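You operate a simulated robot arm through the tools that you are given. There is no shell and no other tool. Be economical: measure what you need, move in short steps, check, and stop when the job is done.

You are at the controls of a simulated robot arm. One attempt, no reset.

Task
Put the blue and green markers back in their cups.
Fine: blue first; turn each cup to the arrow before you fill it.
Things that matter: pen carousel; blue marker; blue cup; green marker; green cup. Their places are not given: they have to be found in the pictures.

The check looks at the end state, three seconds after you hand in, the way a careful person would. Anything else that was tipped, shoved, dropped, spilled or broken makes it a failure.

Robot
A 6-joint arm with a two-finger parallel gripper, fixed in place. Base frame: the origin is at the foot of the arm, x ahead of it, y to its left, z up; the work surface is at about z = 73.5. Units: cm, degrees, N and s.
With the tool pointing down near the work surface it reaches from about 20 to 64 cm from the base axis. Its first joint turns from -66.0 to 66.0 degrees. Payload 2.7 kg.
The TCP is the grasp point between the finger pads, 2.3 cm short of the fingertips. In the tool frame z runs along the fingers and y along their closing line. Largest opening 9.4 cm; finger width 3.8, thickness 1; the body of the gripper, 5.4 by 9.6 cm, starts 3.9 cm behind the TCP.
Orientation is told as [roll, pitch, yaw] about the base's x, y, z axes, in that order, counted from this pose: with the fingers straight down and closing along the base's y, the tool's x points along the base's -x, its y along +y and its z along -z.

Tools
- The arm moves only by the tool servo_tool. Its argument "plan" is a list of rows, each a list of 7 numbers: the gripper command, from -1 (fully open) to 1 (shut), values between in proportion, then the shift along the tool's x, y, z in cm, then the turn, a rotation vector about the tool's x, y, z in degrees. In form: [[claw, tx, ty, tz, rx, ry, rz], ...]. A call has 1 to 10 rows; each row shifts and turns the commanded pose from where the row before left it, along the tool's axes as they then stand. A row lasts 0.2 s, in which the tool goes at most 5 cm and 8.6 degrees; a call with a longer step from one row to the next is refused whole, and so is a gripper value outside its range. A pose out of reach is approached as far as the arm can. The call stops where the force on the tool passes 70 N (or 10 N more than at its start, if that is more) or the arm is blocked; 0.2 s more then pass. The fingers move at their own pace (about 4.5 cm/s each) and stop on an object; they squeeze with about 35 N. The grip force told is the motor's: it shows also when the fingers shut on nothing. Time passes only in rows, and 0.2 s behind the last, so rows that do not move let the fingers close. The reply holds the time, the measured pose of the TCP, the force on the tool along the base axes, the opening and the grip force, in the units named above and with some noise, and new pictures: "pictures" is both (left out), scene, wrist or none.
- Cameras (640 x 400 px; columns grow to the right, rows downward): "scene" is fixed at [8.58, -42.95, 140.59]; the picture's right is [0.78, -0.63, 0.00], its down [-0.31, -0.39, -0.86] and it looks along [0.54, 0.68, -0.50] (base axes); focal length 282 px, centre (320, 200). "wrist" rides on the gripper at [-3.9, 0, -4.4] in the tool frame; the picture's right is [0.00, -1.00, 0.00], its down [0.97, 0.00, -0.24] and it looks along [0.24, 0.00, 0.97] (tool axes); focal length 218 px, centre (320, 200).
- locate(camera, pixels): for up to 12 pixels [column, row] of the newest picture of that camera ("zoom" is the newest enlarged one), the place [x, y, z] in the base frame of the surface seen there, good to about 0.3 cm, but the place of the scene camera against the robot may be out by one fixed shift of up to 1.8 cm in any direction. The clock stands still meanwhile.
- enlarge(camera, box): a new picture of the part [left, top, right, bottom] of that camera's present view, enlarged. The clock stands still meanwhile.
- finish_job(): hands the job in; it is judged then, once.

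Go step by step. Measure first, check grasps and placings, and put right what went wrong. The budget is 80 turns and 120 pictures, counting those below and the enlarged ones. Unless the task says otherwise, let go and move clear before handing in, and close with one line.

The tools are called after "Request:" as a command line: name --pt "numbers of a row" for each row, then --argument value for the rest, lists and objects as JSON in quotes. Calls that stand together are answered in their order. servo_tool: Moves the arm, as the interface text tells. Its arguments: {"type":"object","properties":{"plan":{"type":"array"},"pictures":{"type":"string","enum":["both","scene","wrist","none"]}},"required":["plan"]} The other tools are called the same way: locate (camera, pixels) gives the place of the surface under pixels of a picture; enlarge (camera, box) takes an enlarged picture of a part of a camera's view; finish_job () hands the job in.

At the start:

```text
t: 0.0
position: [40.73, 0.49, 121.02]
tool_rot: [-0.1, 0.1, 0.0]
contact_force: [0.2, 0.1, 0.0]
gripper_width: 9.4
gripper_force: 0.1
```

scene: 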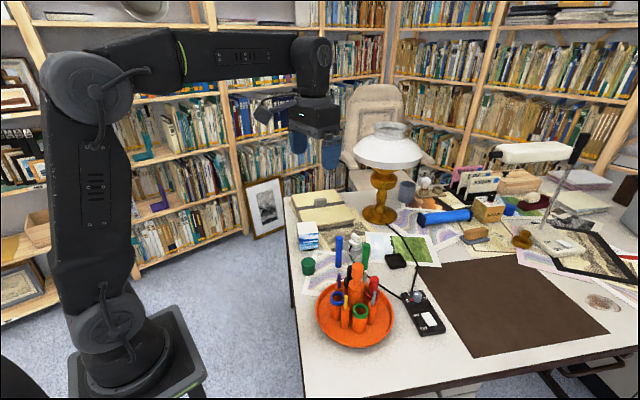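
wrist: 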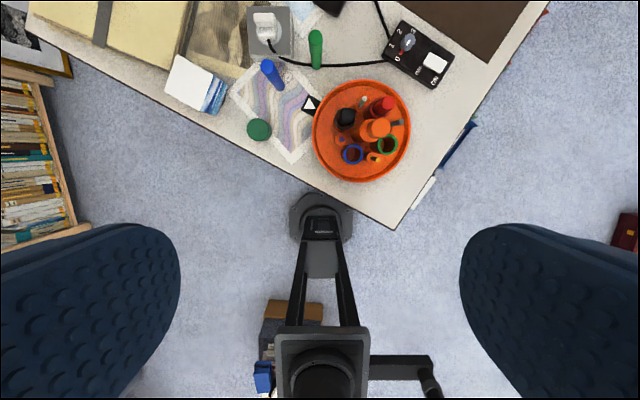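

The carousel shows at about wrist (361,131) and scene (355,312), with the markers standing near wrist (270,72) and (316,45). I'll enlarge both views before measuring.

Request:
enlarge --camera "scene" --box '[280, 220, 460, 360]'

Request:
enlarge --camera "wrist" --box '[220, 10, 460, 200]'

```text
2.86 times, centred on (370, 290) of scene
```

zoom: 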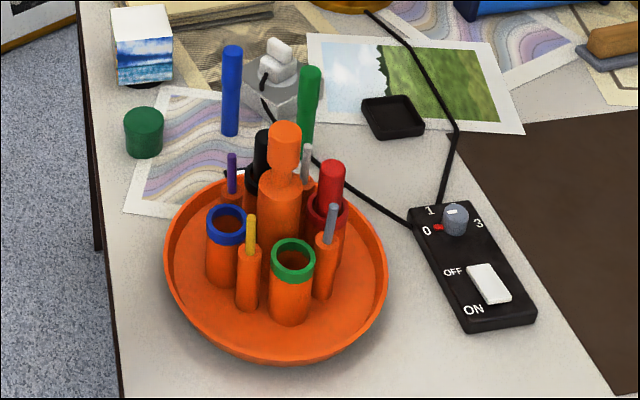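

```text
2.11 times, centred on (340, 105) of wrist
```

zoom: 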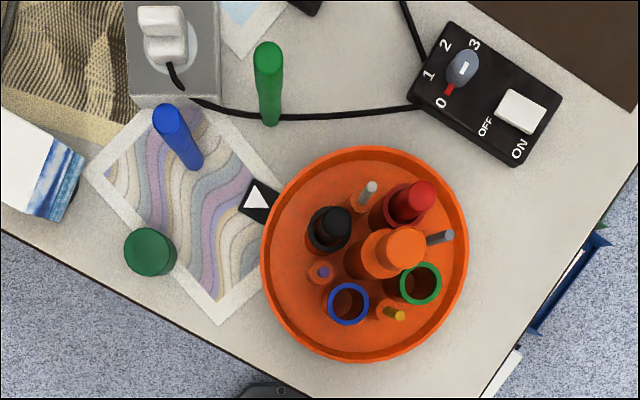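

The zoom shows the blue and green cup rims, a centre knob, the arrow tile at (258,200) and both markers. I'll locate these points, using the wrist camera because it isn't affected by the scene camera's shift.

Request:
locate --camera "zoom" --pixels '[[166, 118], [198, 165], [267, 50], [269, 122], [408, 242], [336, 304], [434, 284], [258, 200], [362, 350], [365, 152], [266, 255], [466, 255]]'

Request:
enlarge --camera "wrist" --box '[300, 70, 420, 190]'

```text
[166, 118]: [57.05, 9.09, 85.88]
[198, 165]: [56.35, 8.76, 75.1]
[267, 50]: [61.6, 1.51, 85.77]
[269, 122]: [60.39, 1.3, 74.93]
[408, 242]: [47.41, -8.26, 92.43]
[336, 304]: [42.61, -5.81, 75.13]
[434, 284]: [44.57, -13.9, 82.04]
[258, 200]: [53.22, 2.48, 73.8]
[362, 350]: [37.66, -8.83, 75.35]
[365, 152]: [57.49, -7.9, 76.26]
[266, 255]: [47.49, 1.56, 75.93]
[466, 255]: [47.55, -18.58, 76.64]
```

```text
3.33 times, centred on (360, 130) of wrist
```

zoom: 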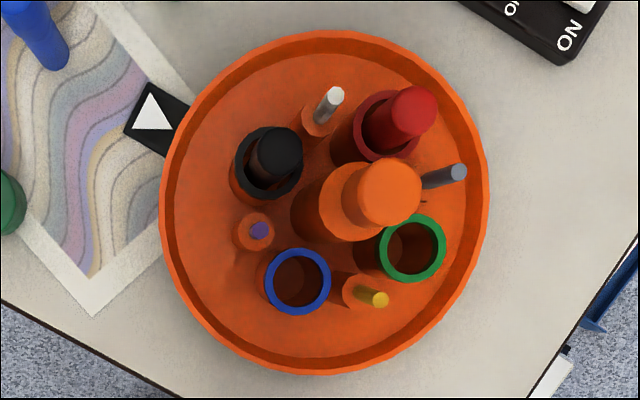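

The tray centre is near (47.5, -8.5) and the handle top is at z 92.4. I'll move in above it for a sharper view.

Request:
servo_tool --pt "-1 -2.4 -1.2 3 0 0 0" --pt "-1 -2.4 -1.2 3 0 0 0" --pt "-1 -2.4 -1.2 3 0 0 0" --pt "-1 -2.4 -1.2 3 0 0 0" --pt "-1 0 0 0 0 0 0" --pt "-1 0 0 0 0 0 0" --pictures "wrist"

```text
t: 1.4
position: [50.36, -4.55, 109.16]
tool_rot: [0.1, -0.1, 0.1]
contact_force: [-0.5, 0.7, 0.4]
gripper_width: 9.39
gripper_force: 0.1
```

wrist: 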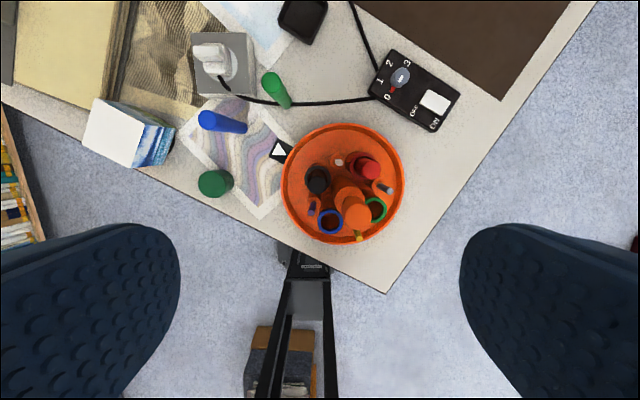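

Request:
enlarge --camera "wrist" --box '[264, 110, 420, 260]'

Request:
enlarge --camera "wrist" --box '[190, 60, 310, 200]'

```text
2.67 times, centred on (342, 185) of wrist
```

zoom: 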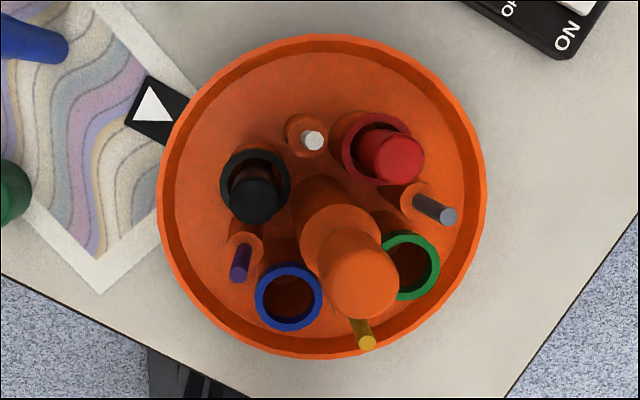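

```text
2.86 times, centred on (250, 130) of wrist
```

zoom: 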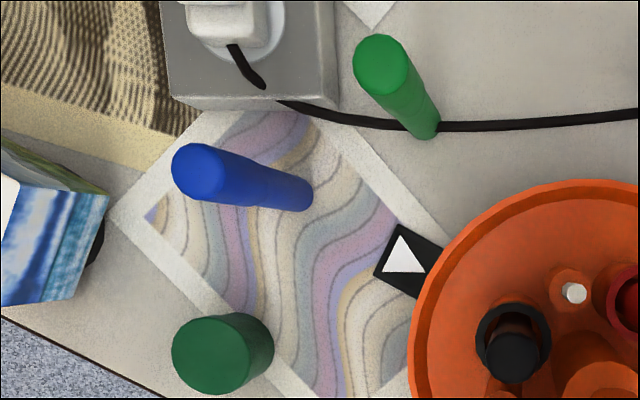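

In the zoom the arrow's tip at about (425,271) points radially at the tray. I'll locate the triangle and markers here, then the cup rims in a second zoom.

Request:
locate --camera "zoom" --pixels '[[391, 251], [420, 269], [200, 172], [176, 172], [222, 185], [300, 192], [383, 66], [357, 60], [407, 72], [425, 128], [512, 357], [575, 293]]'

Request:
enlarge --camera "wrist" --box '[264, 110, 420, 260]'

```text
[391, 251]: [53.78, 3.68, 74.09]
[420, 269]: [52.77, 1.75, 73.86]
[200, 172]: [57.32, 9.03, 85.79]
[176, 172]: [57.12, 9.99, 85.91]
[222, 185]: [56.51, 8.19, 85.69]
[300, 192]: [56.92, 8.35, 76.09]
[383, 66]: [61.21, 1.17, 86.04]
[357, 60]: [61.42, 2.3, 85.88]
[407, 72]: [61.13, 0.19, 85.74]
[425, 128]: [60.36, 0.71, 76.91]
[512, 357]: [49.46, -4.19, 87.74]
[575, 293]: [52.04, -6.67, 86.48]
```

```text
2.67 times, centred on (342, 185) of wrist
```

zoom: 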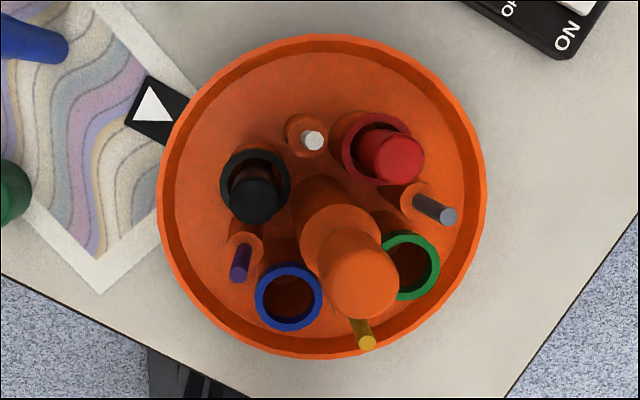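

Request:
locate --camera "zoom" --pixels '[[262, 318], [316, 278], [289, 268], [289, 327], [437, 262], [415, 237], [405, 297], [386, 240], [365, 290], [240, 262], [445, 215], [365, 342]]'

Request:
locate --camera "scene" --pixels '[[359, 267], [358, 285], [360, 292]]'

```text
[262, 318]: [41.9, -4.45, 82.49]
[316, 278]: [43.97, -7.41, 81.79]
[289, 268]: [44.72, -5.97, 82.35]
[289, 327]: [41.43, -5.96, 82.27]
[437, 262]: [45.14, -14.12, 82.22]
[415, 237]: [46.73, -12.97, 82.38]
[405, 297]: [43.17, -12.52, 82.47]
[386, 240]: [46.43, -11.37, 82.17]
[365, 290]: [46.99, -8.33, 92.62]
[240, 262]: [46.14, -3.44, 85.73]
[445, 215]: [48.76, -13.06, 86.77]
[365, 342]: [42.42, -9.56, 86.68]
```

```text
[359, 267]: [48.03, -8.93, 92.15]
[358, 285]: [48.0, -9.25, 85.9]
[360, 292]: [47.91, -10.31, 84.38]
```

The blue cup is at about (43.05, -5.95), which is 150° round the centre (47.3, -8.4). The green cup is at about 242° and the arrow at about 62°, so each cup needs roughly a -88° to -92° turn. I'll go above the handle and pre-turn the wrist +44°.

Request:
servo_tool --pt "-1 0.79 -0.96 3.2 0 0 0" --pt "-1 0.79 -0.96 3.2 0 0 0" --pt "-1 0.79 -0.96 3.2 0 0 0" --pt "-1 0.79 -0.96 3.2 0 0 0" --pt "-0.6 0 0 0 0 0 -7.4" --pt "-0.6 0 0 0 0 0 -7.4" --pt "-0.4 0 0 0 0 0 -7.4" --pt "-0.4 0 0 0 0 0 -7.4" --pt "-0.4 0 0 0 0 0 -7.4" --pt "-0.4 0 0 0 0 0 -7"

```text
t: 3.6
position: [47.18, -8.23, 96.28]
tool_rot: [0.0, -0.1, 44.1]
contact_force: [0.3, 0.2, -0.3]
gripper_width: 6.56
gripper_force: 0.1
```

scene: 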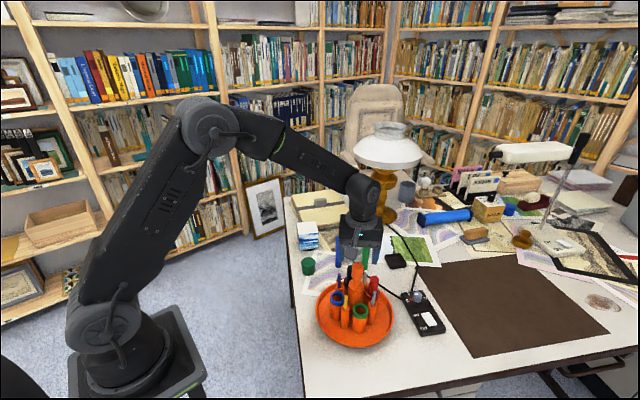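
wrist: 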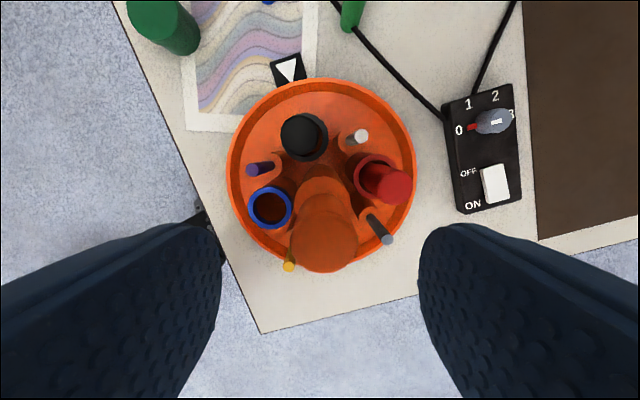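

The handle cap is at wrist (323,240), and the fingers sit either side of it. I'll measure the cap edges and the tray rim to get the axis exactly.

Request:
locate --camera "wrist" --pixels '[[323, 240], [293, 240], [355, 240], [323, 210], [323, 268], [320, 79], [416, 170], [229, 170], [380, 96], [262, 96], [288, 68], [291, 79]]'

```text
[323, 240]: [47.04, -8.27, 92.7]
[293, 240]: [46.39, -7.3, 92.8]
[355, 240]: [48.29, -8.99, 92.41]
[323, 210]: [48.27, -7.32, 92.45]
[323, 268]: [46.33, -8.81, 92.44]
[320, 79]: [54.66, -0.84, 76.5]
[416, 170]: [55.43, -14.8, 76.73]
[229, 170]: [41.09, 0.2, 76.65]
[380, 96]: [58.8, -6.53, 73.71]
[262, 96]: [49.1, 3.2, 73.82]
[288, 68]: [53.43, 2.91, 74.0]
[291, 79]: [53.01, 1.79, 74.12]
```

The axis is confirmed at (47.35, -8.25), with rim points 10.4 cm out all round. Blue needs about -90°. I'll descend to z 91.1 and close on the cap.

Request:
servo_tool --pt "-0.4 -0.12 -0.1 2 0 0 0" --pt "-0.4 0 0 2 0 0 0" --pt "-0.4 0 0 1.2 0 0 0" --pt "-0.4 0 0 0 0 0 0" --pt "1 0 0 0 0 0 0" --pt "1 0 0 0 0 0 0" --pt "1 0 0 0 0 0 0" --pt "1 0 0 0 0 0 0" --pt "1 0 0 0 0 0 0"

```text
t: 5.6
position: [47.22, -8.32, 91.1]
tool_rot: [0.1, 0.0, 43.9]
contact_force: [5.7, -4.8, -4.7]
gripper_width: 2.91
gripper_force: 45.3
```

scene: 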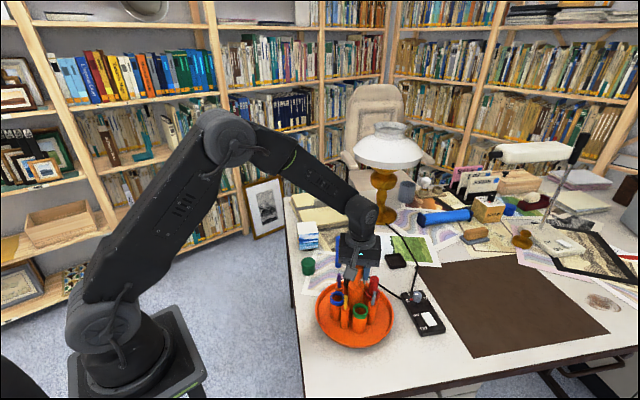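
wrist: 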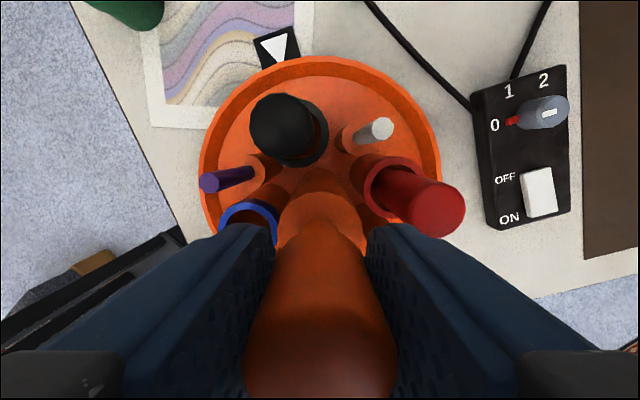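

The cap is gripped at 2.91 cm with a small side load along tool -y. I'll ease that and try a 20° clockwise turn.

Request:
servo_tool --pt "1 0 -0.12 0 0 0 0" --pt "1 0 0 0 0 0 4" --pt "1 0 0 0 0 0 4" --pt "1 0 0 0 0 0 4" --pt "1 0 0 0 0 0 4" --pt "1 0 0 0 0 0 4" --pt "1 0 0 0 0 0 0" --pictures "wrist"

```text
t: 7.2
position: [47.38, -8.35, 90.97]
tool_rot: [0.1, 0.4, 23.9]
contact_force: [-12.7, -10.7, -16.9]
gripper_width: 2.91
gripper_force: 45.3
```

wrist: 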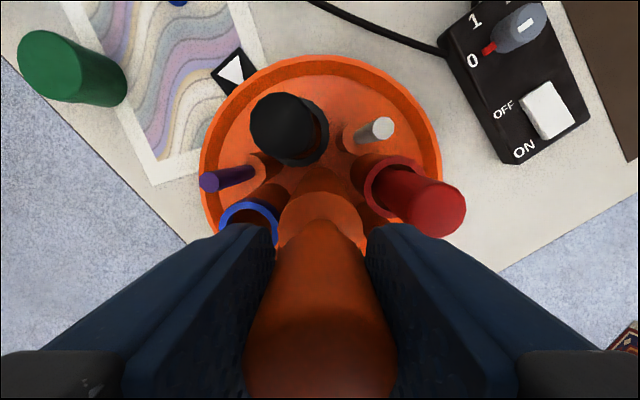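

The tray turns with the gripper. A modest load along tool +x suggests I'm slightly off the axis, so I'll trim that and continue.

Request:
servo_tool --pt "1 0.15 0 0.08 0 0 0" --pt "1 0 0 0 0 0 4" --pt "1 0 0 0 0 0 4" --pt "1 0 0 0 0 0 4" --pt "1 0 0 0 0 0 4" --pt "1 0 0 0 0 0 4" --pt "1 0 0 0 0 0 0" --pictures "none"

```text
t: 8.8
position: [47.28, -8.4, 91.04]
tool_rot: [0.0, 0.1, 3.9]
contact_force: [-15.3, -13.3, -12.9]
gripper_width: 2.87
gripper_force: 45.0
```

The load stays moderate, and the axis seems to lie a little toward -x,-y. I'll trim again and turn on.

Request:
servo_tool --pt "1 0.1 -0.15 0.05 0 0 0" --pt "1 0 0 0 0 0 4" --pt "1 0 0 0 0 0 4" --pt "1 0 0 0 0 0 4" --pt "1 0 0 0 0 0 4" --pt "1 0 0 0 0 0 4" --pt "1 0 0 0 0 0 0" --pictures "wrist"

```text
t: 10.4
position: [47.28, -8.37, 91.01]
tool_rot: [0.0, -0.1, -16.0]
contact_force: [10.6, 3.0, -20.2]
gripper_width: 2.89
gripper_force: 45.1
```

wrist: 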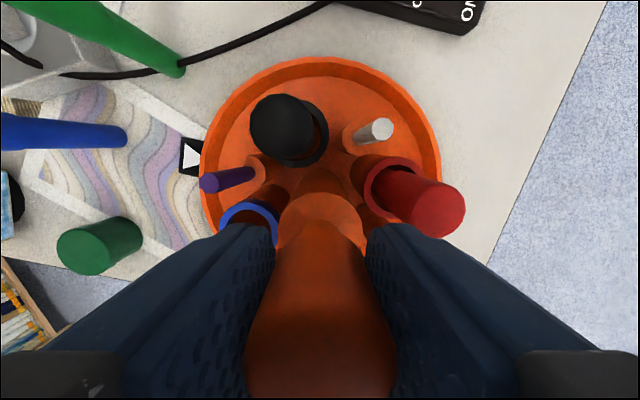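

Turned 60° cleanly with no slip, since the cup positions in the wrist view haven't changed. 30° remain.

Request:
servo_tool --pt "1 0 0 0.05 0 0 4" --pt "1 0 0 0 0 0 4" --pt "1 0 0 0 0 0 4" --pt "1 0 0 0 0 0 4" --pt "1 0 0 0 0 0 4" --pt "1 0 0 0 0 0 4" --pt "1 0 0 0 0 0 4" --pt "1 0 0 0 0 0 2" --pt "1 0 0 0 0 0 0" --pictures "wrist"

```text
t: 12.4
position: [47.26, -8.36, 91.08]
tool_rot: [0.1, -0.1, -46.0]
contact_force: [11.9, 19.2, 10.3]
gripper_width: 2.89
gripper_force: 45.0
```

wrist: 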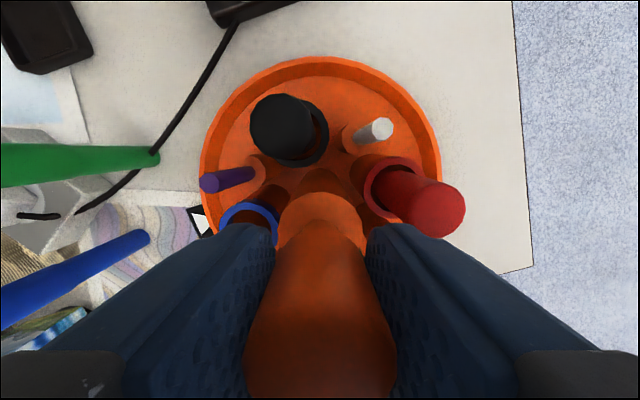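

The full -90° is done. I'll release gently, rise straight up and check the alignment.

Request:
servo_tool --pt "-0.2 0 0 0 0 0 0" --pt "-0.2 0 0 0 0 0 0" --pt "-0.2 0 0 0 0 0 0" --pt "-0.2 0 0 -4 0 0 0" --pt "-0.2 0 0 -4 0 0 0" --pt "-0.2 0 0 -4 0 0 0" --pt "-0.2 0 0 -4 0 0 0" --pt "-0.2 0 0 0 0 0 0"

```text
t: 14.2
position: [46.93, -8.48, 107.27]
tool_rot: [0.0, 0.1, -46.0]
contact_force: [0.7, -0.3, 0.3]
gripper_width: 5.64
gripper_force: 0.1
```

scene: 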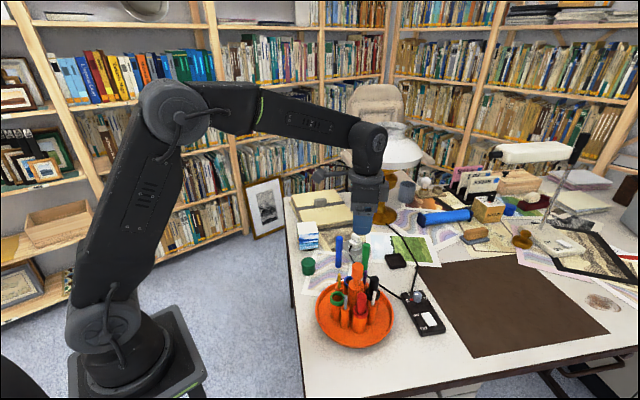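
wrist: 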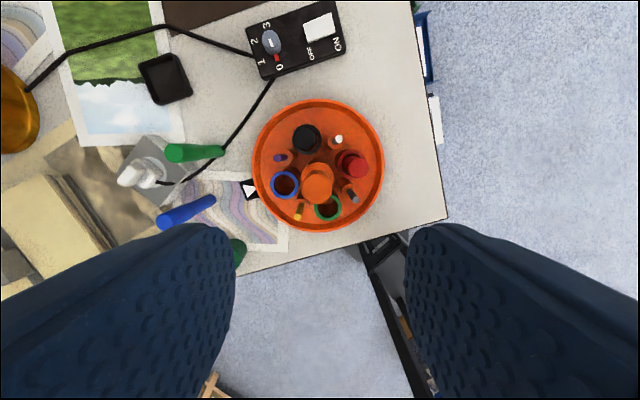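

Request:
enlarge --camera "wrist" --box '[238, 90, 398, 240]'

```text
2.67 times, centred on (318, 165) of wrist
```

zoom: 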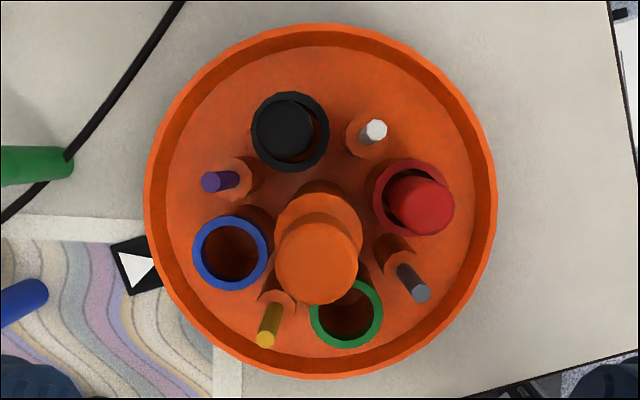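

Blue appears lined up with the arrow. I'll measure its rim and the arrow to confirm.

Request:
locate --camera "zoom" --pixels '[[198, 252], [264, 252], [231, 219], [231, 287], [314, 315], [378, 310], [348, 344], [128, 268], [152, 262], [148, 205], [494, 205], [320, 27]]'

```text
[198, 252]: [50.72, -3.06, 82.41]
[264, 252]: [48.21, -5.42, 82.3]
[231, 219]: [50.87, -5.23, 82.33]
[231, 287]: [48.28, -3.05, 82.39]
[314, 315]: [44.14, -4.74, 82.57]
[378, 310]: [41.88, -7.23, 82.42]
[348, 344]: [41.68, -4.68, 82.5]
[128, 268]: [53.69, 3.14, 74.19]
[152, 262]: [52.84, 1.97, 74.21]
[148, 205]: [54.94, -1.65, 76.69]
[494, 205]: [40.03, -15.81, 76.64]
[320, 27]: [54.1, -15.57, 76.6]
```

The blue cup is at (49.5, -4.2), or 61.7°, against the arrow's 61.4°, so it's aligned. Next I'll turn the wrist to yaw 62 while high and check the lamp's position before crossing.

Request:
servo_tool --pt "-0.2 0 0 0 0 0 -8.4" --pt "-0.2 0 0 0 0 0 -8.4" --pt "-0.2 0 0 0 0 0 -8.4" --pt "-0.2 0 0 0 0 0 -8.4" --pt "-0.2 0 0 0 0 0 -8.4" --pt "-0.2 0 0 0 0 0 -8.4" --pt "-0.2 0 0 0 0 0 -8.4" --pt "-0.2 0 0 0 0 0 -8.4" --pt "-0.2 0 0 0 0 0 -8.4" --pt "-0.2 0 0 0 0 0 -8.4" --pictures "none"

Request:
locate --camera "scene" --pixels '[[405, 150], [394, 125], [418, 160], [380, 210], [309, 228], [355, 240]]'

```text
t: 16.4
position: [47.23, -8.58, 106.92]
tool_rot: [0.1, 0.0, 38.2]
contact_force: [1.0, -0.3, -0.2]
gripper_width: 5.65
gripper_force: 0.1
```

```text
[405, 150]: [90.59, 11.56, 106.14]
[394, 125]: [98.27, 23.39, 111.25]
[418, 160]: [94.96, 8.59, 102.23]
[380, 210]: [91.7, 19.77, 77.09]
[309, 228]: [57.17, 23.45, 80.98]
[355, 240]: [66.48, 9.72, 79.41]
```

The lamp is far away (x > 85), so the path is clear. I'll finish the turn and go above the blue marker.

Request:
servo_tool --pt "-0.2 0 0 0 0 0 -8" --pt "-0.2 0 0 0 0 0 -8" --pt "-0.2 0 0 0 0 0 -7.8" --pt "-0.2 -4.04 -0.08 0 0 0 0" --pt "-0.2 -4.04 -0.08 0 0 0 0" --pt "-0.2 -4.04 -0.08 0 0 0 0" --pt "-0.2 -4.04 -0.08 2 0 0 0" --pt "-0.2 -4.04 -0.08 2 0 0 0" --pt "-0.2 0 0 2 0 0 0" --pt "-0.2 0 0 2 0 0 0"

```text
t: 18.6
position: [57.33, 9.05, 98.67]
tool_rot: [0.0, 0.1, 61.7]
contact_force: [0.2, -0.5, -0.9]
gripper_width: 5.63
gripper_force: 0.1
```

scene: 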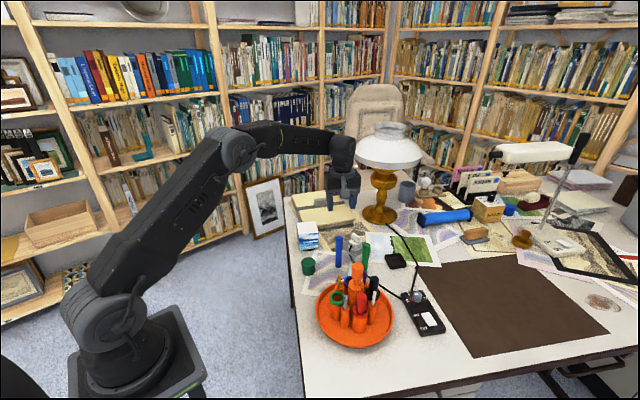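
wrist: 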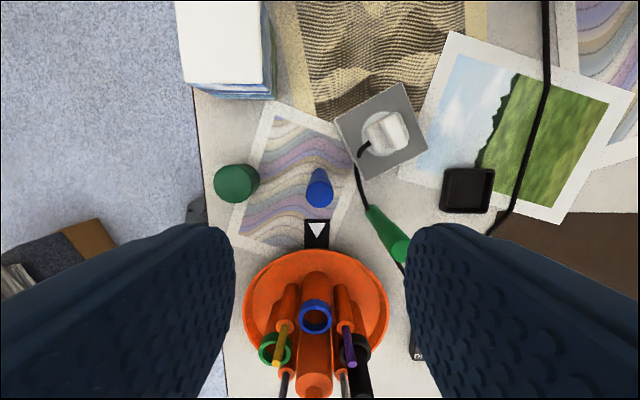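

The blue cup is right under the arrow at (316,316). The blue marker's top is at about (319,195), and I'll measure it precisely.

Request:
locate --camera "wrist" --pixels '[[319, 195], [308, 195], [331, 195], [319, 184], [319, 206], [315, 172]]'

```text
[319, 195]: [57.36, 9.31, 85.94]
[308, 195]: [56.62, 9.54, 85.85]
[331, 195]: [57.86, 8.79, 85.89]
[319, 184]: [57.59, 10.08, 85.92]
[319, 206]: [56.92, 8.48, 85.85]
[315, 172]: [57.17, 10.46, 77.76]
```

The marker axis is at (57.25, 9.2) with its top at z 85.9. I'll descend to z 84.4 and close, keeping the fingertips above cup-rim height for the later insertion.

Request:
servo_tool --pt "-0.2 -0.09 0.14 3.5 0 0 0" --pt "-0.2 0 0 3.5 0 0 0" --pt "-0.2 0 0 3.5 0 0 0" --pt "-0.2 0 0 2.5 0 0 0" --pt "-0.2 0 0 1.25 0 0 0" --pt "-0.2 0 0 0 0 0 0" --pt "1 0 0 0 0 0 0" --pt "1 0 0 0 0 0 0" --pt "1 0 0 0 0 0 0" --pt "1 0 0 0 0 0 0"

```text
t: 20.8
position: [57.18, 9.12, 84.89]
tool_rot: [-0.1, 0.0, 61.7]
contact_force: [0.6, 0.0, 0.9]
gripper_width: 2.17
gripper_force: 34.3
```

scene: 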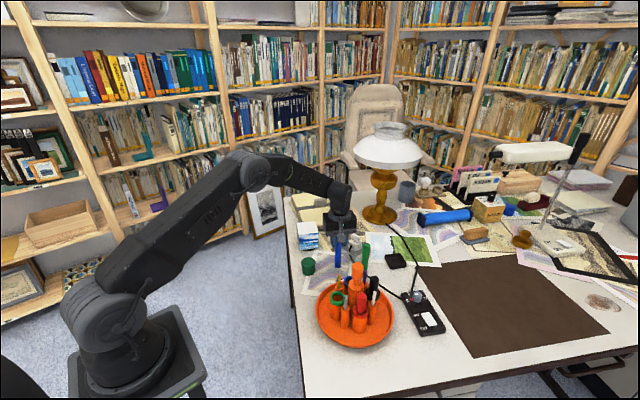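
wrist: 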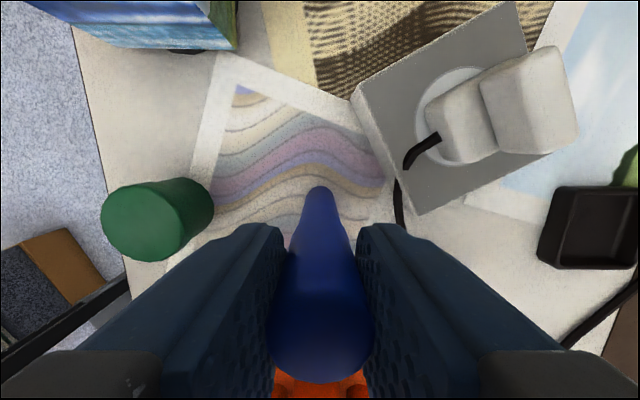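

The blue marker is gripped (2.17 cm, 34 N). I'll lift it to z about 99 and carry it over the blue cup at (49.5, -4.2).

Request:
servo_tool --pt "1 0 0 -2 0 0 0" --pt "1 0 0 -4 0 0 0" --pt "1 0 0 -4 0 0 0" --pt "1 0 0 -4 0 0 0" --pt "1 3.85 0.11 0 0 0 0" --pt "1 3.85 0.11 0 0 0 0" --pt "1 3.85 0.11 0 0 0 0" --pt "1 3.85 0.12 0 0 0 0" --pt "1 0 0 0 0 0 0" --pt "1 0 0 0 0 0 0"

```text
t: 23.0
position: [49.45, -4.15, 98.83]
tool_rot: [0.0, 0.0, 61.8]
contact_force: [-0.1, -0.6, 0.1]
gripper_width: 2.17
gripper_force: 35.2
```

scene: 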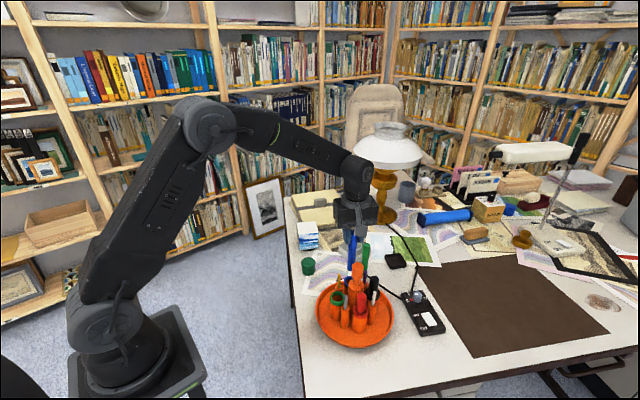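
wrist: 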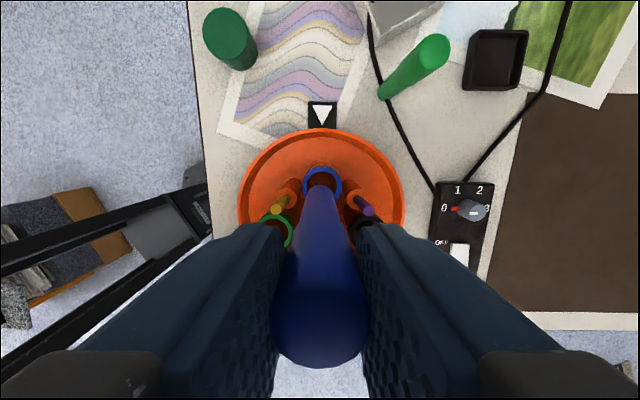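

The marker's lower end is just above the rim at (321,185). I'll zoom in to check the alignment before lowering.

Request:
enlarge --camera "wrist" --box '[270, 140, 374, 230]'

Request:
enlarge --camera "scene" --box '[305, 230, 415, 320]'

```text
4.44 times, centred on (322, 185) of wrist
```

zoom: 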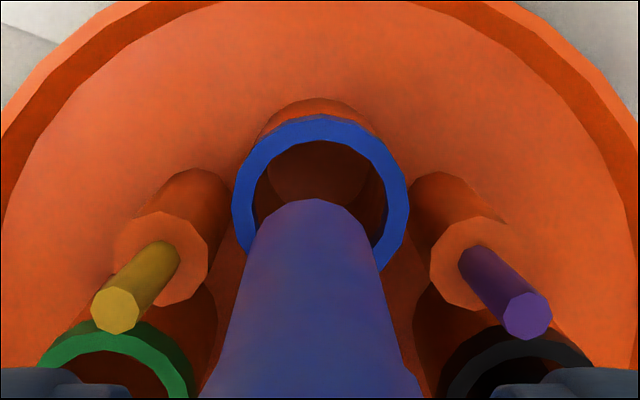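

```text
4.44 times, centred on (360, 275) of scene
```

zoom: 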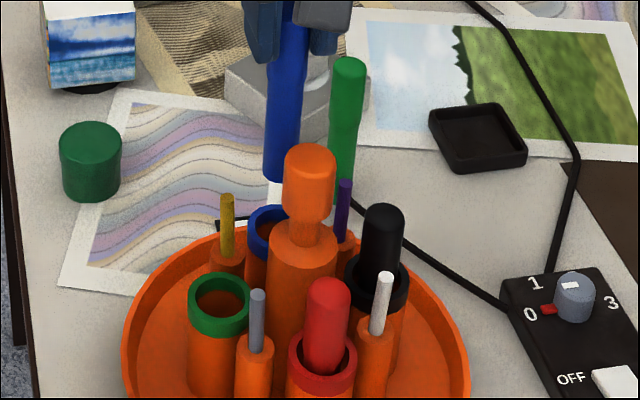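

The marker is radially aligned, but the cup is about 0.17 cm toward tool -y. I'll trim that and lower the tip 2–3 cm into the cup while watching forces.

Request:
servo_tool --pt "1 0 -0.16 0 0 0 0" --pt "1 0 0 2 0 0 0" --pt "1 0 0 2 0 0 0" --pt "1 0 0 1.5 0 0 0" --pt "1 0 0 1 0 0 0" --pt "1 0 0 1 0 0 0" --pt "1 0 0 0 0 0 0"

```text
t: 24.6
position: [49.45, -4.08, 91.18]
tool_rot: [0.0, -0.1, 61.8]
contact_force: [1.5, 0.7, -0.1]
gripper_width: 2.15
gripper_force: 34.8
```

scene: 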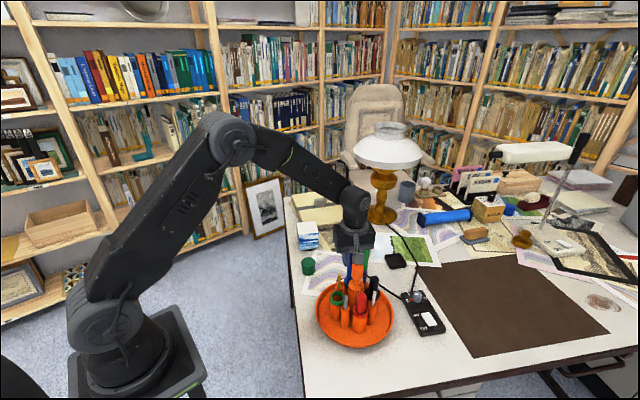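
wrist: 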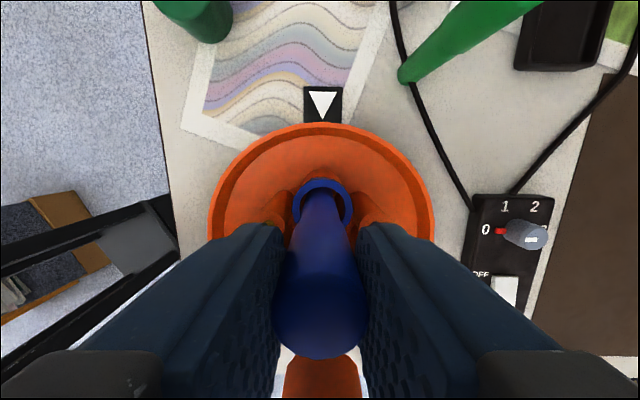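

The tip is inside the rim with no contact force. I'll lower toward the floor in small steps.

Request:
servo_tool --pt "1 0 0 1 0 0 0" --pt "1 0 0 1 0 0 0" --pt "1 0 0 1 0 0 0" --pt "1 0 0 0.6 0 0 0" --pt "1 0 0 0.4 0 0 0" --pt "1 0 0 0 0 0 0" --pictures "wrist"

```text
t: 26.0
position: [49.57, -4.07, 87.19]
tool_rot: [0.0, -0.1, 61.7]
contact_force: [0.5, 0.8, -0.9]
gripper_width: 2.13
gripper_force: 34.9
```

wrist: 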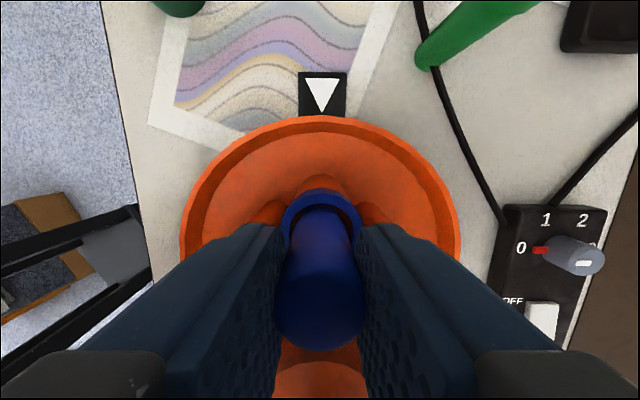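

Still free of contact. I'll lower a little more to seat it, then open only to 3.3 cm to spare the neighbouring pens, and rise.

Request:
servo_tool --pt "1 0 0 0.4 0 0 0" --pt "1 0 0 0.4 0 0 0" --pt "1 0 0 0 0 0 0" --pictures "none"

```text
t: 26.8
position: [49.78, -4.04, 86.76]
tool_rot: [-0.5, -0.2, 61.8]
contact_force: [2.8, 0.6, 28.5]
gripper_width: 2.16
gripper_force: 34.9
```

It touched the cup floor (28 N upward). I'll release slightly and rise.

Request:
servo_tool --pt "1 0 0 -0.35 0 0 0" --pt "0.3 0 0 0 0 0 0" --pt "0.3 0 0 0 0 0 0" --pt "0.3 0 0 0 0 0 0" --pt "0.3 0 0 -1.5 0 0 0" --pt "0.3 0 0 -3 0 0 0" --pt "0.3 0 0 -4 0 0 0" --pt "0.3 0 0 -4 0 0 0" --pt "0.3 0 0 -4 0 0 0" --pt "0 0 0 0 0 0 0"

```text
t: 29.0
position: [49.3, -4.26, 103.15]
tool_rot: [0.0, -0.1, 61.8]
contact_force: [0.3, -0.1, -0.1]
gripper_width: 4.7
gripper_force: 0.0
```

scene: 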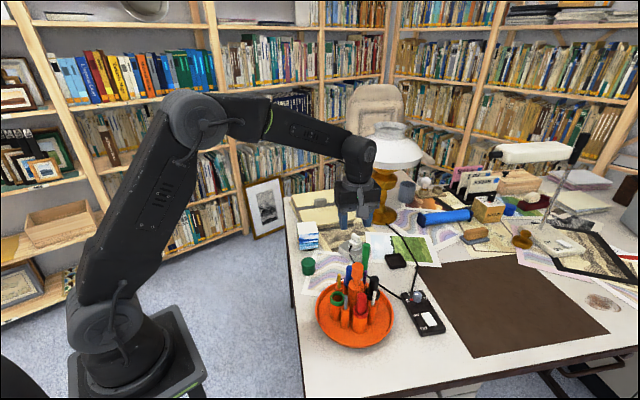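
wrist: 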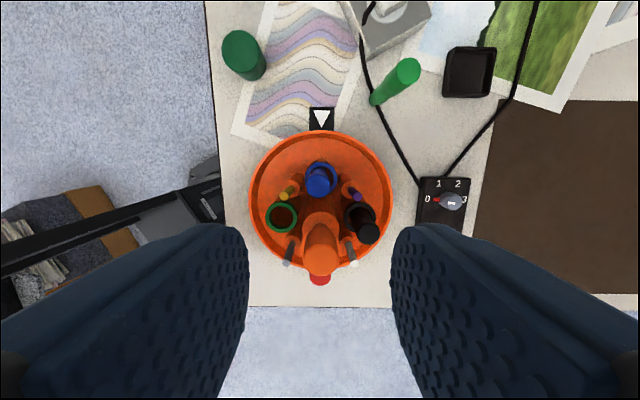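

Blue stands in its cup. Now I'll go back to the handle at (47.27, -8.37), set yaw to 44 and descend.

Request:
servo_tool --pt "-0.4 2.29 -0.08 0 0 0 0" --pt "-0.4 2.29 -0.08 0 0 0 0" --pt "-0.4 0 0 0 0 0 8.4" --pt "-0.4 0 0 0 0 0 8.4" --pt "-0.4 0 0 2.5 0 0 0" --pt "-0.4 0 0 2.5 0 0 0" --pt "-0.4 0 0 0 0 0 0" --pictures "wrist"

```text
t: 30.6
position: [47.43, -8.4, 98.15]
tool_rot: [0.0, 0.0, 44.9]
contact_force: [0.3, 0.0, 0.1]
gripper_width: 6.59
gripper_force: 0.1
```

wrist: 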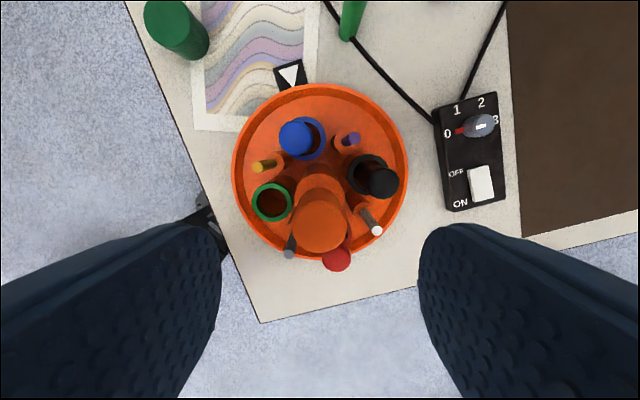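

The cap is centred between the fingers. I'll descend and grip it.

Request:
servo_tool --pt "-0.4 0.05 0.05 2.5 0 0 0" --pt "-0.4 0 0 2.5 0 0 0" --pt "-0.4 0 0 2 0 0 0" --pt "-0.4 0 0 0 0 0 0" --pt "1 0 0 0 0 0 0" --pt "1 0 0 0 0 0 0" --pt "1 0 0 0 0 0 0" --pt "1 0 0 0 0 0 0" --pt "1 0 0 0 0 0 0" --pictures "wrist"

```text
t: 32.6
position: [47.4, -8.21, 91.22]
tool_rot: [0.0, 0.0, 45.0]
contact_force: [-4.0, 3.8, -1.8]
gripper_width: 2.87
gripper_force: 45.6
```

wrist: 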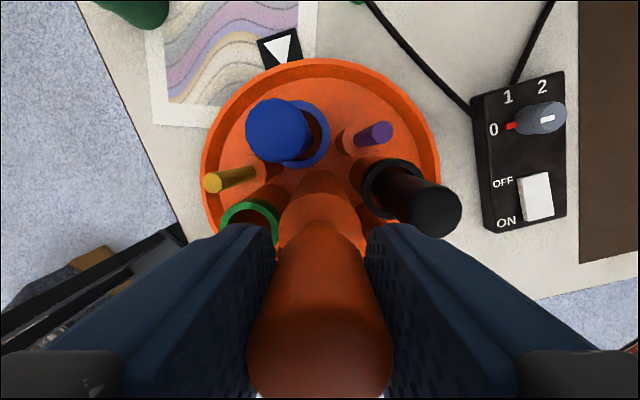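

The cap is held with low load. I'll turn the first 40° clockwise.

Request:
servo_tool --pt "1 0.05 0 0 0 0 4" --pt "1 0 0 0 0 0 4" --pt "1 0 0 0 0 0 4" --pt "1 0 0 0 0 0 4" --pt "1 0 0 0 0 0 4" --pt "1 0 0 0 0 0 4" --pt "1 0 0 0 0 0 4" --pt "1 0 0 0 0 0 4" --pt "1 0 0 0 0 0 4" --pt "1 0 0 0 0 0 4" --pictures "none"

```text
t: 34.8
position: [47.45, -8.34, 91.23]
tool_rot: [0.0, 0.1, 4.9]
contact_force: [-8.2, -9.2, -3.4]
gripper_width: 2.88
gripper_force: 44.5
```

The loads are small. I'll turn the remaining 50°.

Request:
servo_tool --pt "1 0.1 -0.08 0 0 0 5" --pt "1 0 0 0 0 0 5" --pt "1 0 0 0 0 0 5" --pt "1 0 0 0 0 0 5" --pt "1 0 0 0 0 0 5" --pt "1 0 0 0 0 0 5" --pt "1 0 0 0 0 0 5" --pt "1 0 0 0 0 0 5" --pt "1 0 0 0 0 0 5" --pt "1 0 0 0 0 0 4.7" --pictures "none"

```text
t: 37.0
position: [47.37, -8.32, 91.21]
tool_rot: [0.0, 0.2, -44.8]
contact_force: [-0.4, -14.8, -18.5]
gripper_width: 2.88
gripper_force: 45.2
```

Turn complete. I'll release, rise and check.

Request:
servo_tool --pt "1 0 0 0 0 0 0" --pt "-0.2 0 0 0 0 0 0" --pt "-0.2 0 0 0 0 0 0" --pt "-0.2 0 0 0 0 0 0" --pt "-0.2 0 0 -4 0 0 0" --pt "-0.2 0 0 -4 0 0 0" --pt "-0.2 0 0 -4 0 0 0" --pt "-0.2 0 0 -4 0 0 0" --pt "-0.2 0 0 0 0 0 0" --pictures "wrist"

Request:
enlarge --camera "wrist" --box '[238, 90, 398, 240]'

```text
t: 39.0
position: [47.54, -8.19, 107.19]
tool_rot: [0.1, 0.0, -44.7]
contact_force: [1.0, 0.6, -0.7]
gripper_width: 5.65
gripper_force: 0.1
```

wrist: 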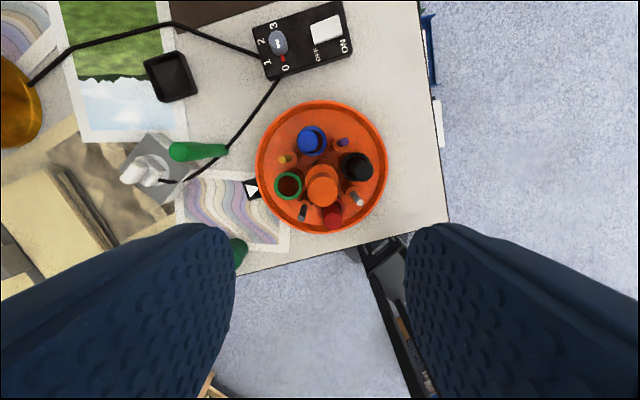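

```text
2.67 times, centred on (318, 165) of wrist
```

zoom: 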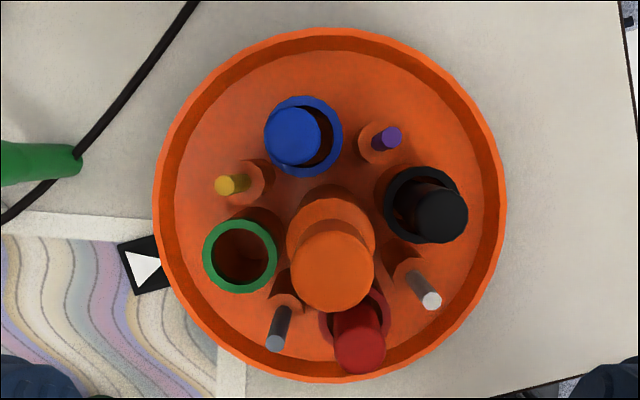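

Request:
locate --camera "zoom" --pixels '[[207, 256], [273, 256], [240, 222], [240, 290], [135, 268], [160, 263], [302, 98], [302, 175]]'

Request:
servo_tool --pt "-0.2 0 0 0 0 0 -8.4" --pt "-0.2 0 0 0 0 0 -8.4" --pt "-0.2 0 0 0 0 0 -8.4" --pt "-0.2 0 0 0 0 0 -8.4" --pt "-0.2 0 0 0 0 0 -8.4" --pt "-0.2 0 0 0 0 0 -8.4" --pt "-0.2 0 0 0 0 0 -8.4" --pt "-0.2 0 0 0 0 0 -8.4" --pt "-0.2 0 0 0 0 0 -8.4" --pt "-0.2 0 0 0 0 0 -8.4" --pictures "none"

```text
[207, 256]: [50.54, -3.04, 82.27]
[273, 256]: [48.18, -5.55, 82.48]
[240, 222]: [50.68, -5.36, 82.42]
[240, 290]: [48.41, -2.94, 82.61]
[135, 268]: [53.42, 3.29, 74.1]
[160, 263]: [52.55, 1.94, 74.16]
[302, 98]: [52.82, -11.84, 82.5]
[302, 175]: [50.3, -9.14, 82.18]
```

```text
t: 41.2
position: [47.38, -8.34, 107.36]
tool_rot: [0.0, 0.0, 39.4]
contact_force: [-0.6, -0.4, 0.0]
gripper_width: 5.64
gripper_force: 0.0
```

Green is at (49.45, -4.22), 62.4° against 61.4°, so it's on the arrow. I'll finish the wrist turn and go above the green marker.

Request:
servo_tool --pt "-0.2 0 0 0 0 0 -7.5" --pt "-0.2 0 0 0 0 0 -7.5" --pt "-0.2 0 0 0 0 0 -7.4" --pt "-0.2 -3.735 -1.92 0 0 0 0" --pt "-0.2 -3.735 -1.92 0 0 0 0" --pt "-0.2 -3.735 -1.92 0 0 0 0" --pt "-0.2 -3.735 -1.92 2 0 0 0" --pt "-0.2 0 0 3.5 0 0 0" --pt "-0.2 0 0 3 0 0 0" --pt "-0.2 0 0 0 0 0 0"

```text
t: 43.4
position: [61.43, 1.07, 98.61]
tool_rot: [0.0, 0.0, 61.7]
contact_force: [0.2, -0.4, 0.9]
gripper_width: 5.64
gripper_force: 0.1
```

scene: 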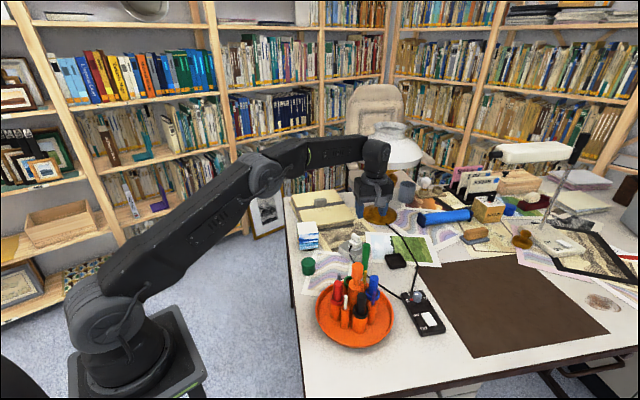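
wrist: 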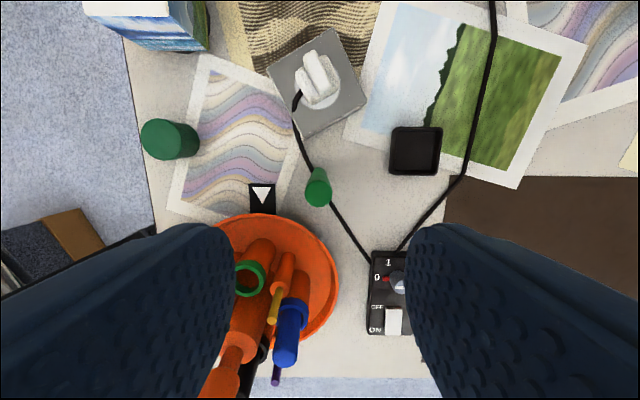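

The green marker's top is at (319,194), between the fingers. I'll measure it before going down.

Request:
locate --camera "wrist" --pixels '[[319, 194], [308, 194], [331, 194], [319, 183], [319, 205]]'

```text
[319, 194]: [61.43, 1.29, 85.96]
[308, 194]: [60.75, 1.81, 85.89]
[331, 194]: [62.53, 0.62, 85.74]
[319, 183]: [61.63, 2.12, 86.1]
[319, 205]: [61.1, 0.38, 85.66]
```

The centre is at (61.5, 1.25). I'll descend to z 84.6 and close.

Request:
servo_tool --pt "-0.2 -0.18 0.02 3.5 0 0 0" --pt "-0.2 0 0 3.5 0 0 0" --pt "-0.2 0 0 3.5 0 0 0" --pt "-0.2 0 0 2.3 0 0 0" --pt "-0.2 0 0 1.2 0 0 0" --pt "-0.2 0 0 0 0 0 0" --pt "1 0 0 0 0 0 0" --pt "1 0 0 0 0 0 0" --pt "1 0 0 0 0 0 0" --pt "1 0 0 0 0 0 0" --pictures "wrist"

```text
t: 45.6
position: [61.42, 1.25, 84.71]
tool_rot: [0.0, 0.0, 61.7]
contact_force: [-0.6, 0.1, 0.0]
gripper_width: 2.16
gripper_force: 35.1
```

wrist: 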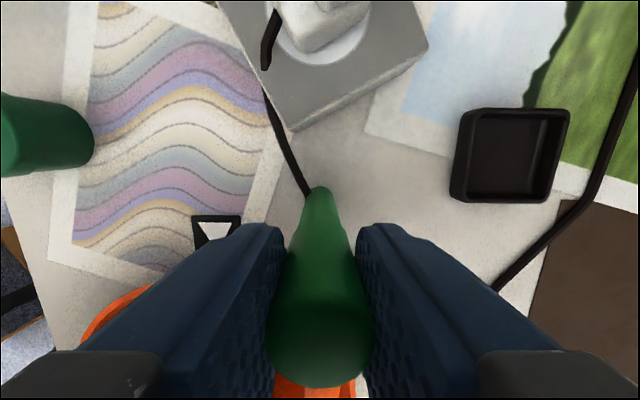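

The green marker is gripped. I'll lift it and carry it over the green cup.

Request:
servo_tool --pt "1 0 0 -3 0 0 0" --pt "1 0 0 -4 0 0 0" --pt "1 0 0 -4 0 0 0" --pt "1 0 0 -4 0 0 0" --pt "1 2.61 1.97 0 0 0 0" --pt "1 2.61 1.97 0 0 0 0" --pt "1 2.61 1.97 0 0 0 0" --pt "1 2.61 1.97 0 0 0 0" --pt "1 0 0 0.8 0 0 0" --pt "1 0 0 0 0 0 0" --pictures "wrist"

Request:
enlarge --camera "wrist" --box '[270, 140, 374, 230]'

```text
t: 47.8
position: [49.21, -4.25, 99.08]
tool_rot: [0.0, 0.0, 61.7]
contact_force: [-1.0, 0.5, -0.7]
gripper_width: 2.16
gripper_force: 35.3
```

wrist: 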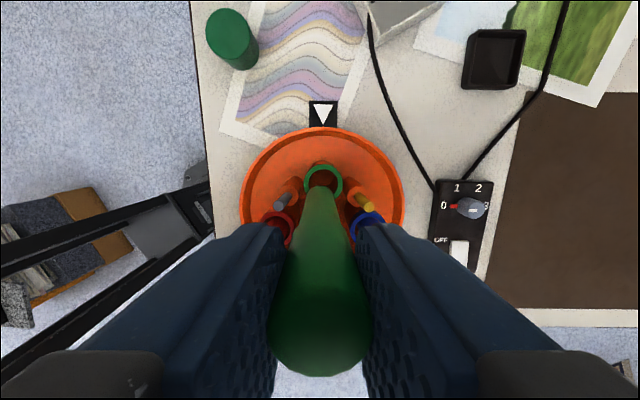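

```text
4.44 times, centred on (322, 185) of wrist
```

zoom: 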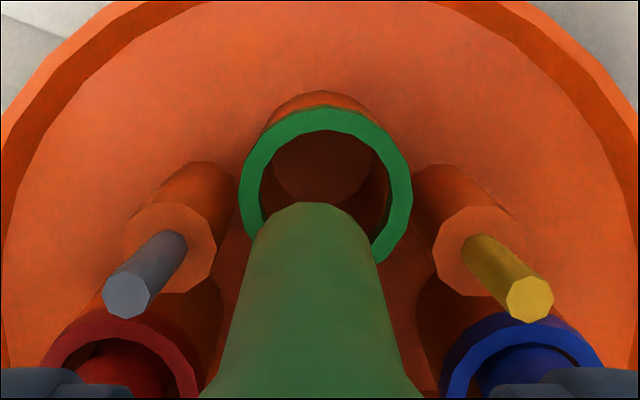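

The cup is about 0.3 cm toward tool -y and 0.25 cm toward tool -x of the tip. I'll trim both and recheck before inserting.

Request:
servo_tool --pt "1 -0.22 -0.28 0 0 0 0" --pt "1 0 0 2 0 0 0" --pt "1 0 0 1.5 0 0 0" --pt "1 0 0 0 0 0 0" --pictures "wrist"

Request:
enlarge --camera "wrist" --box '[270, 150, 374, 240]'

```text
t: 48.8
position: [49.6, -4.12, 95.59]
tool_rot: [-0.1, 0.0, 61.7]
contact_force: [0.0, -0.2, 0.4]
gripper_width: 2.14
gripper_force: 34.4
```

wrist: 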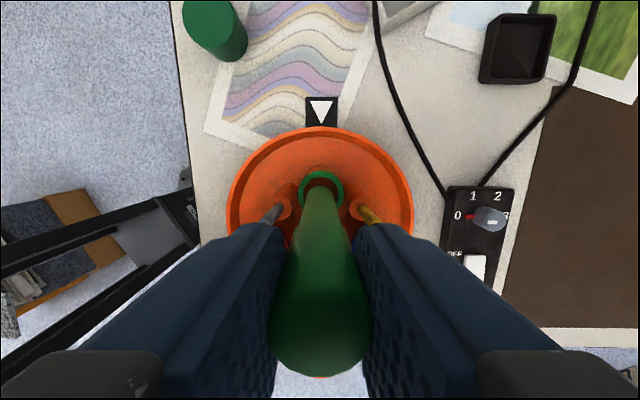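

```text
4.44 times, centred on (322, 195) of wrist
```

zoom: 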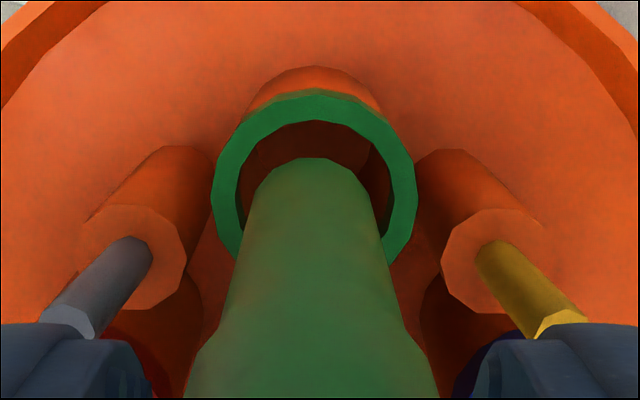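

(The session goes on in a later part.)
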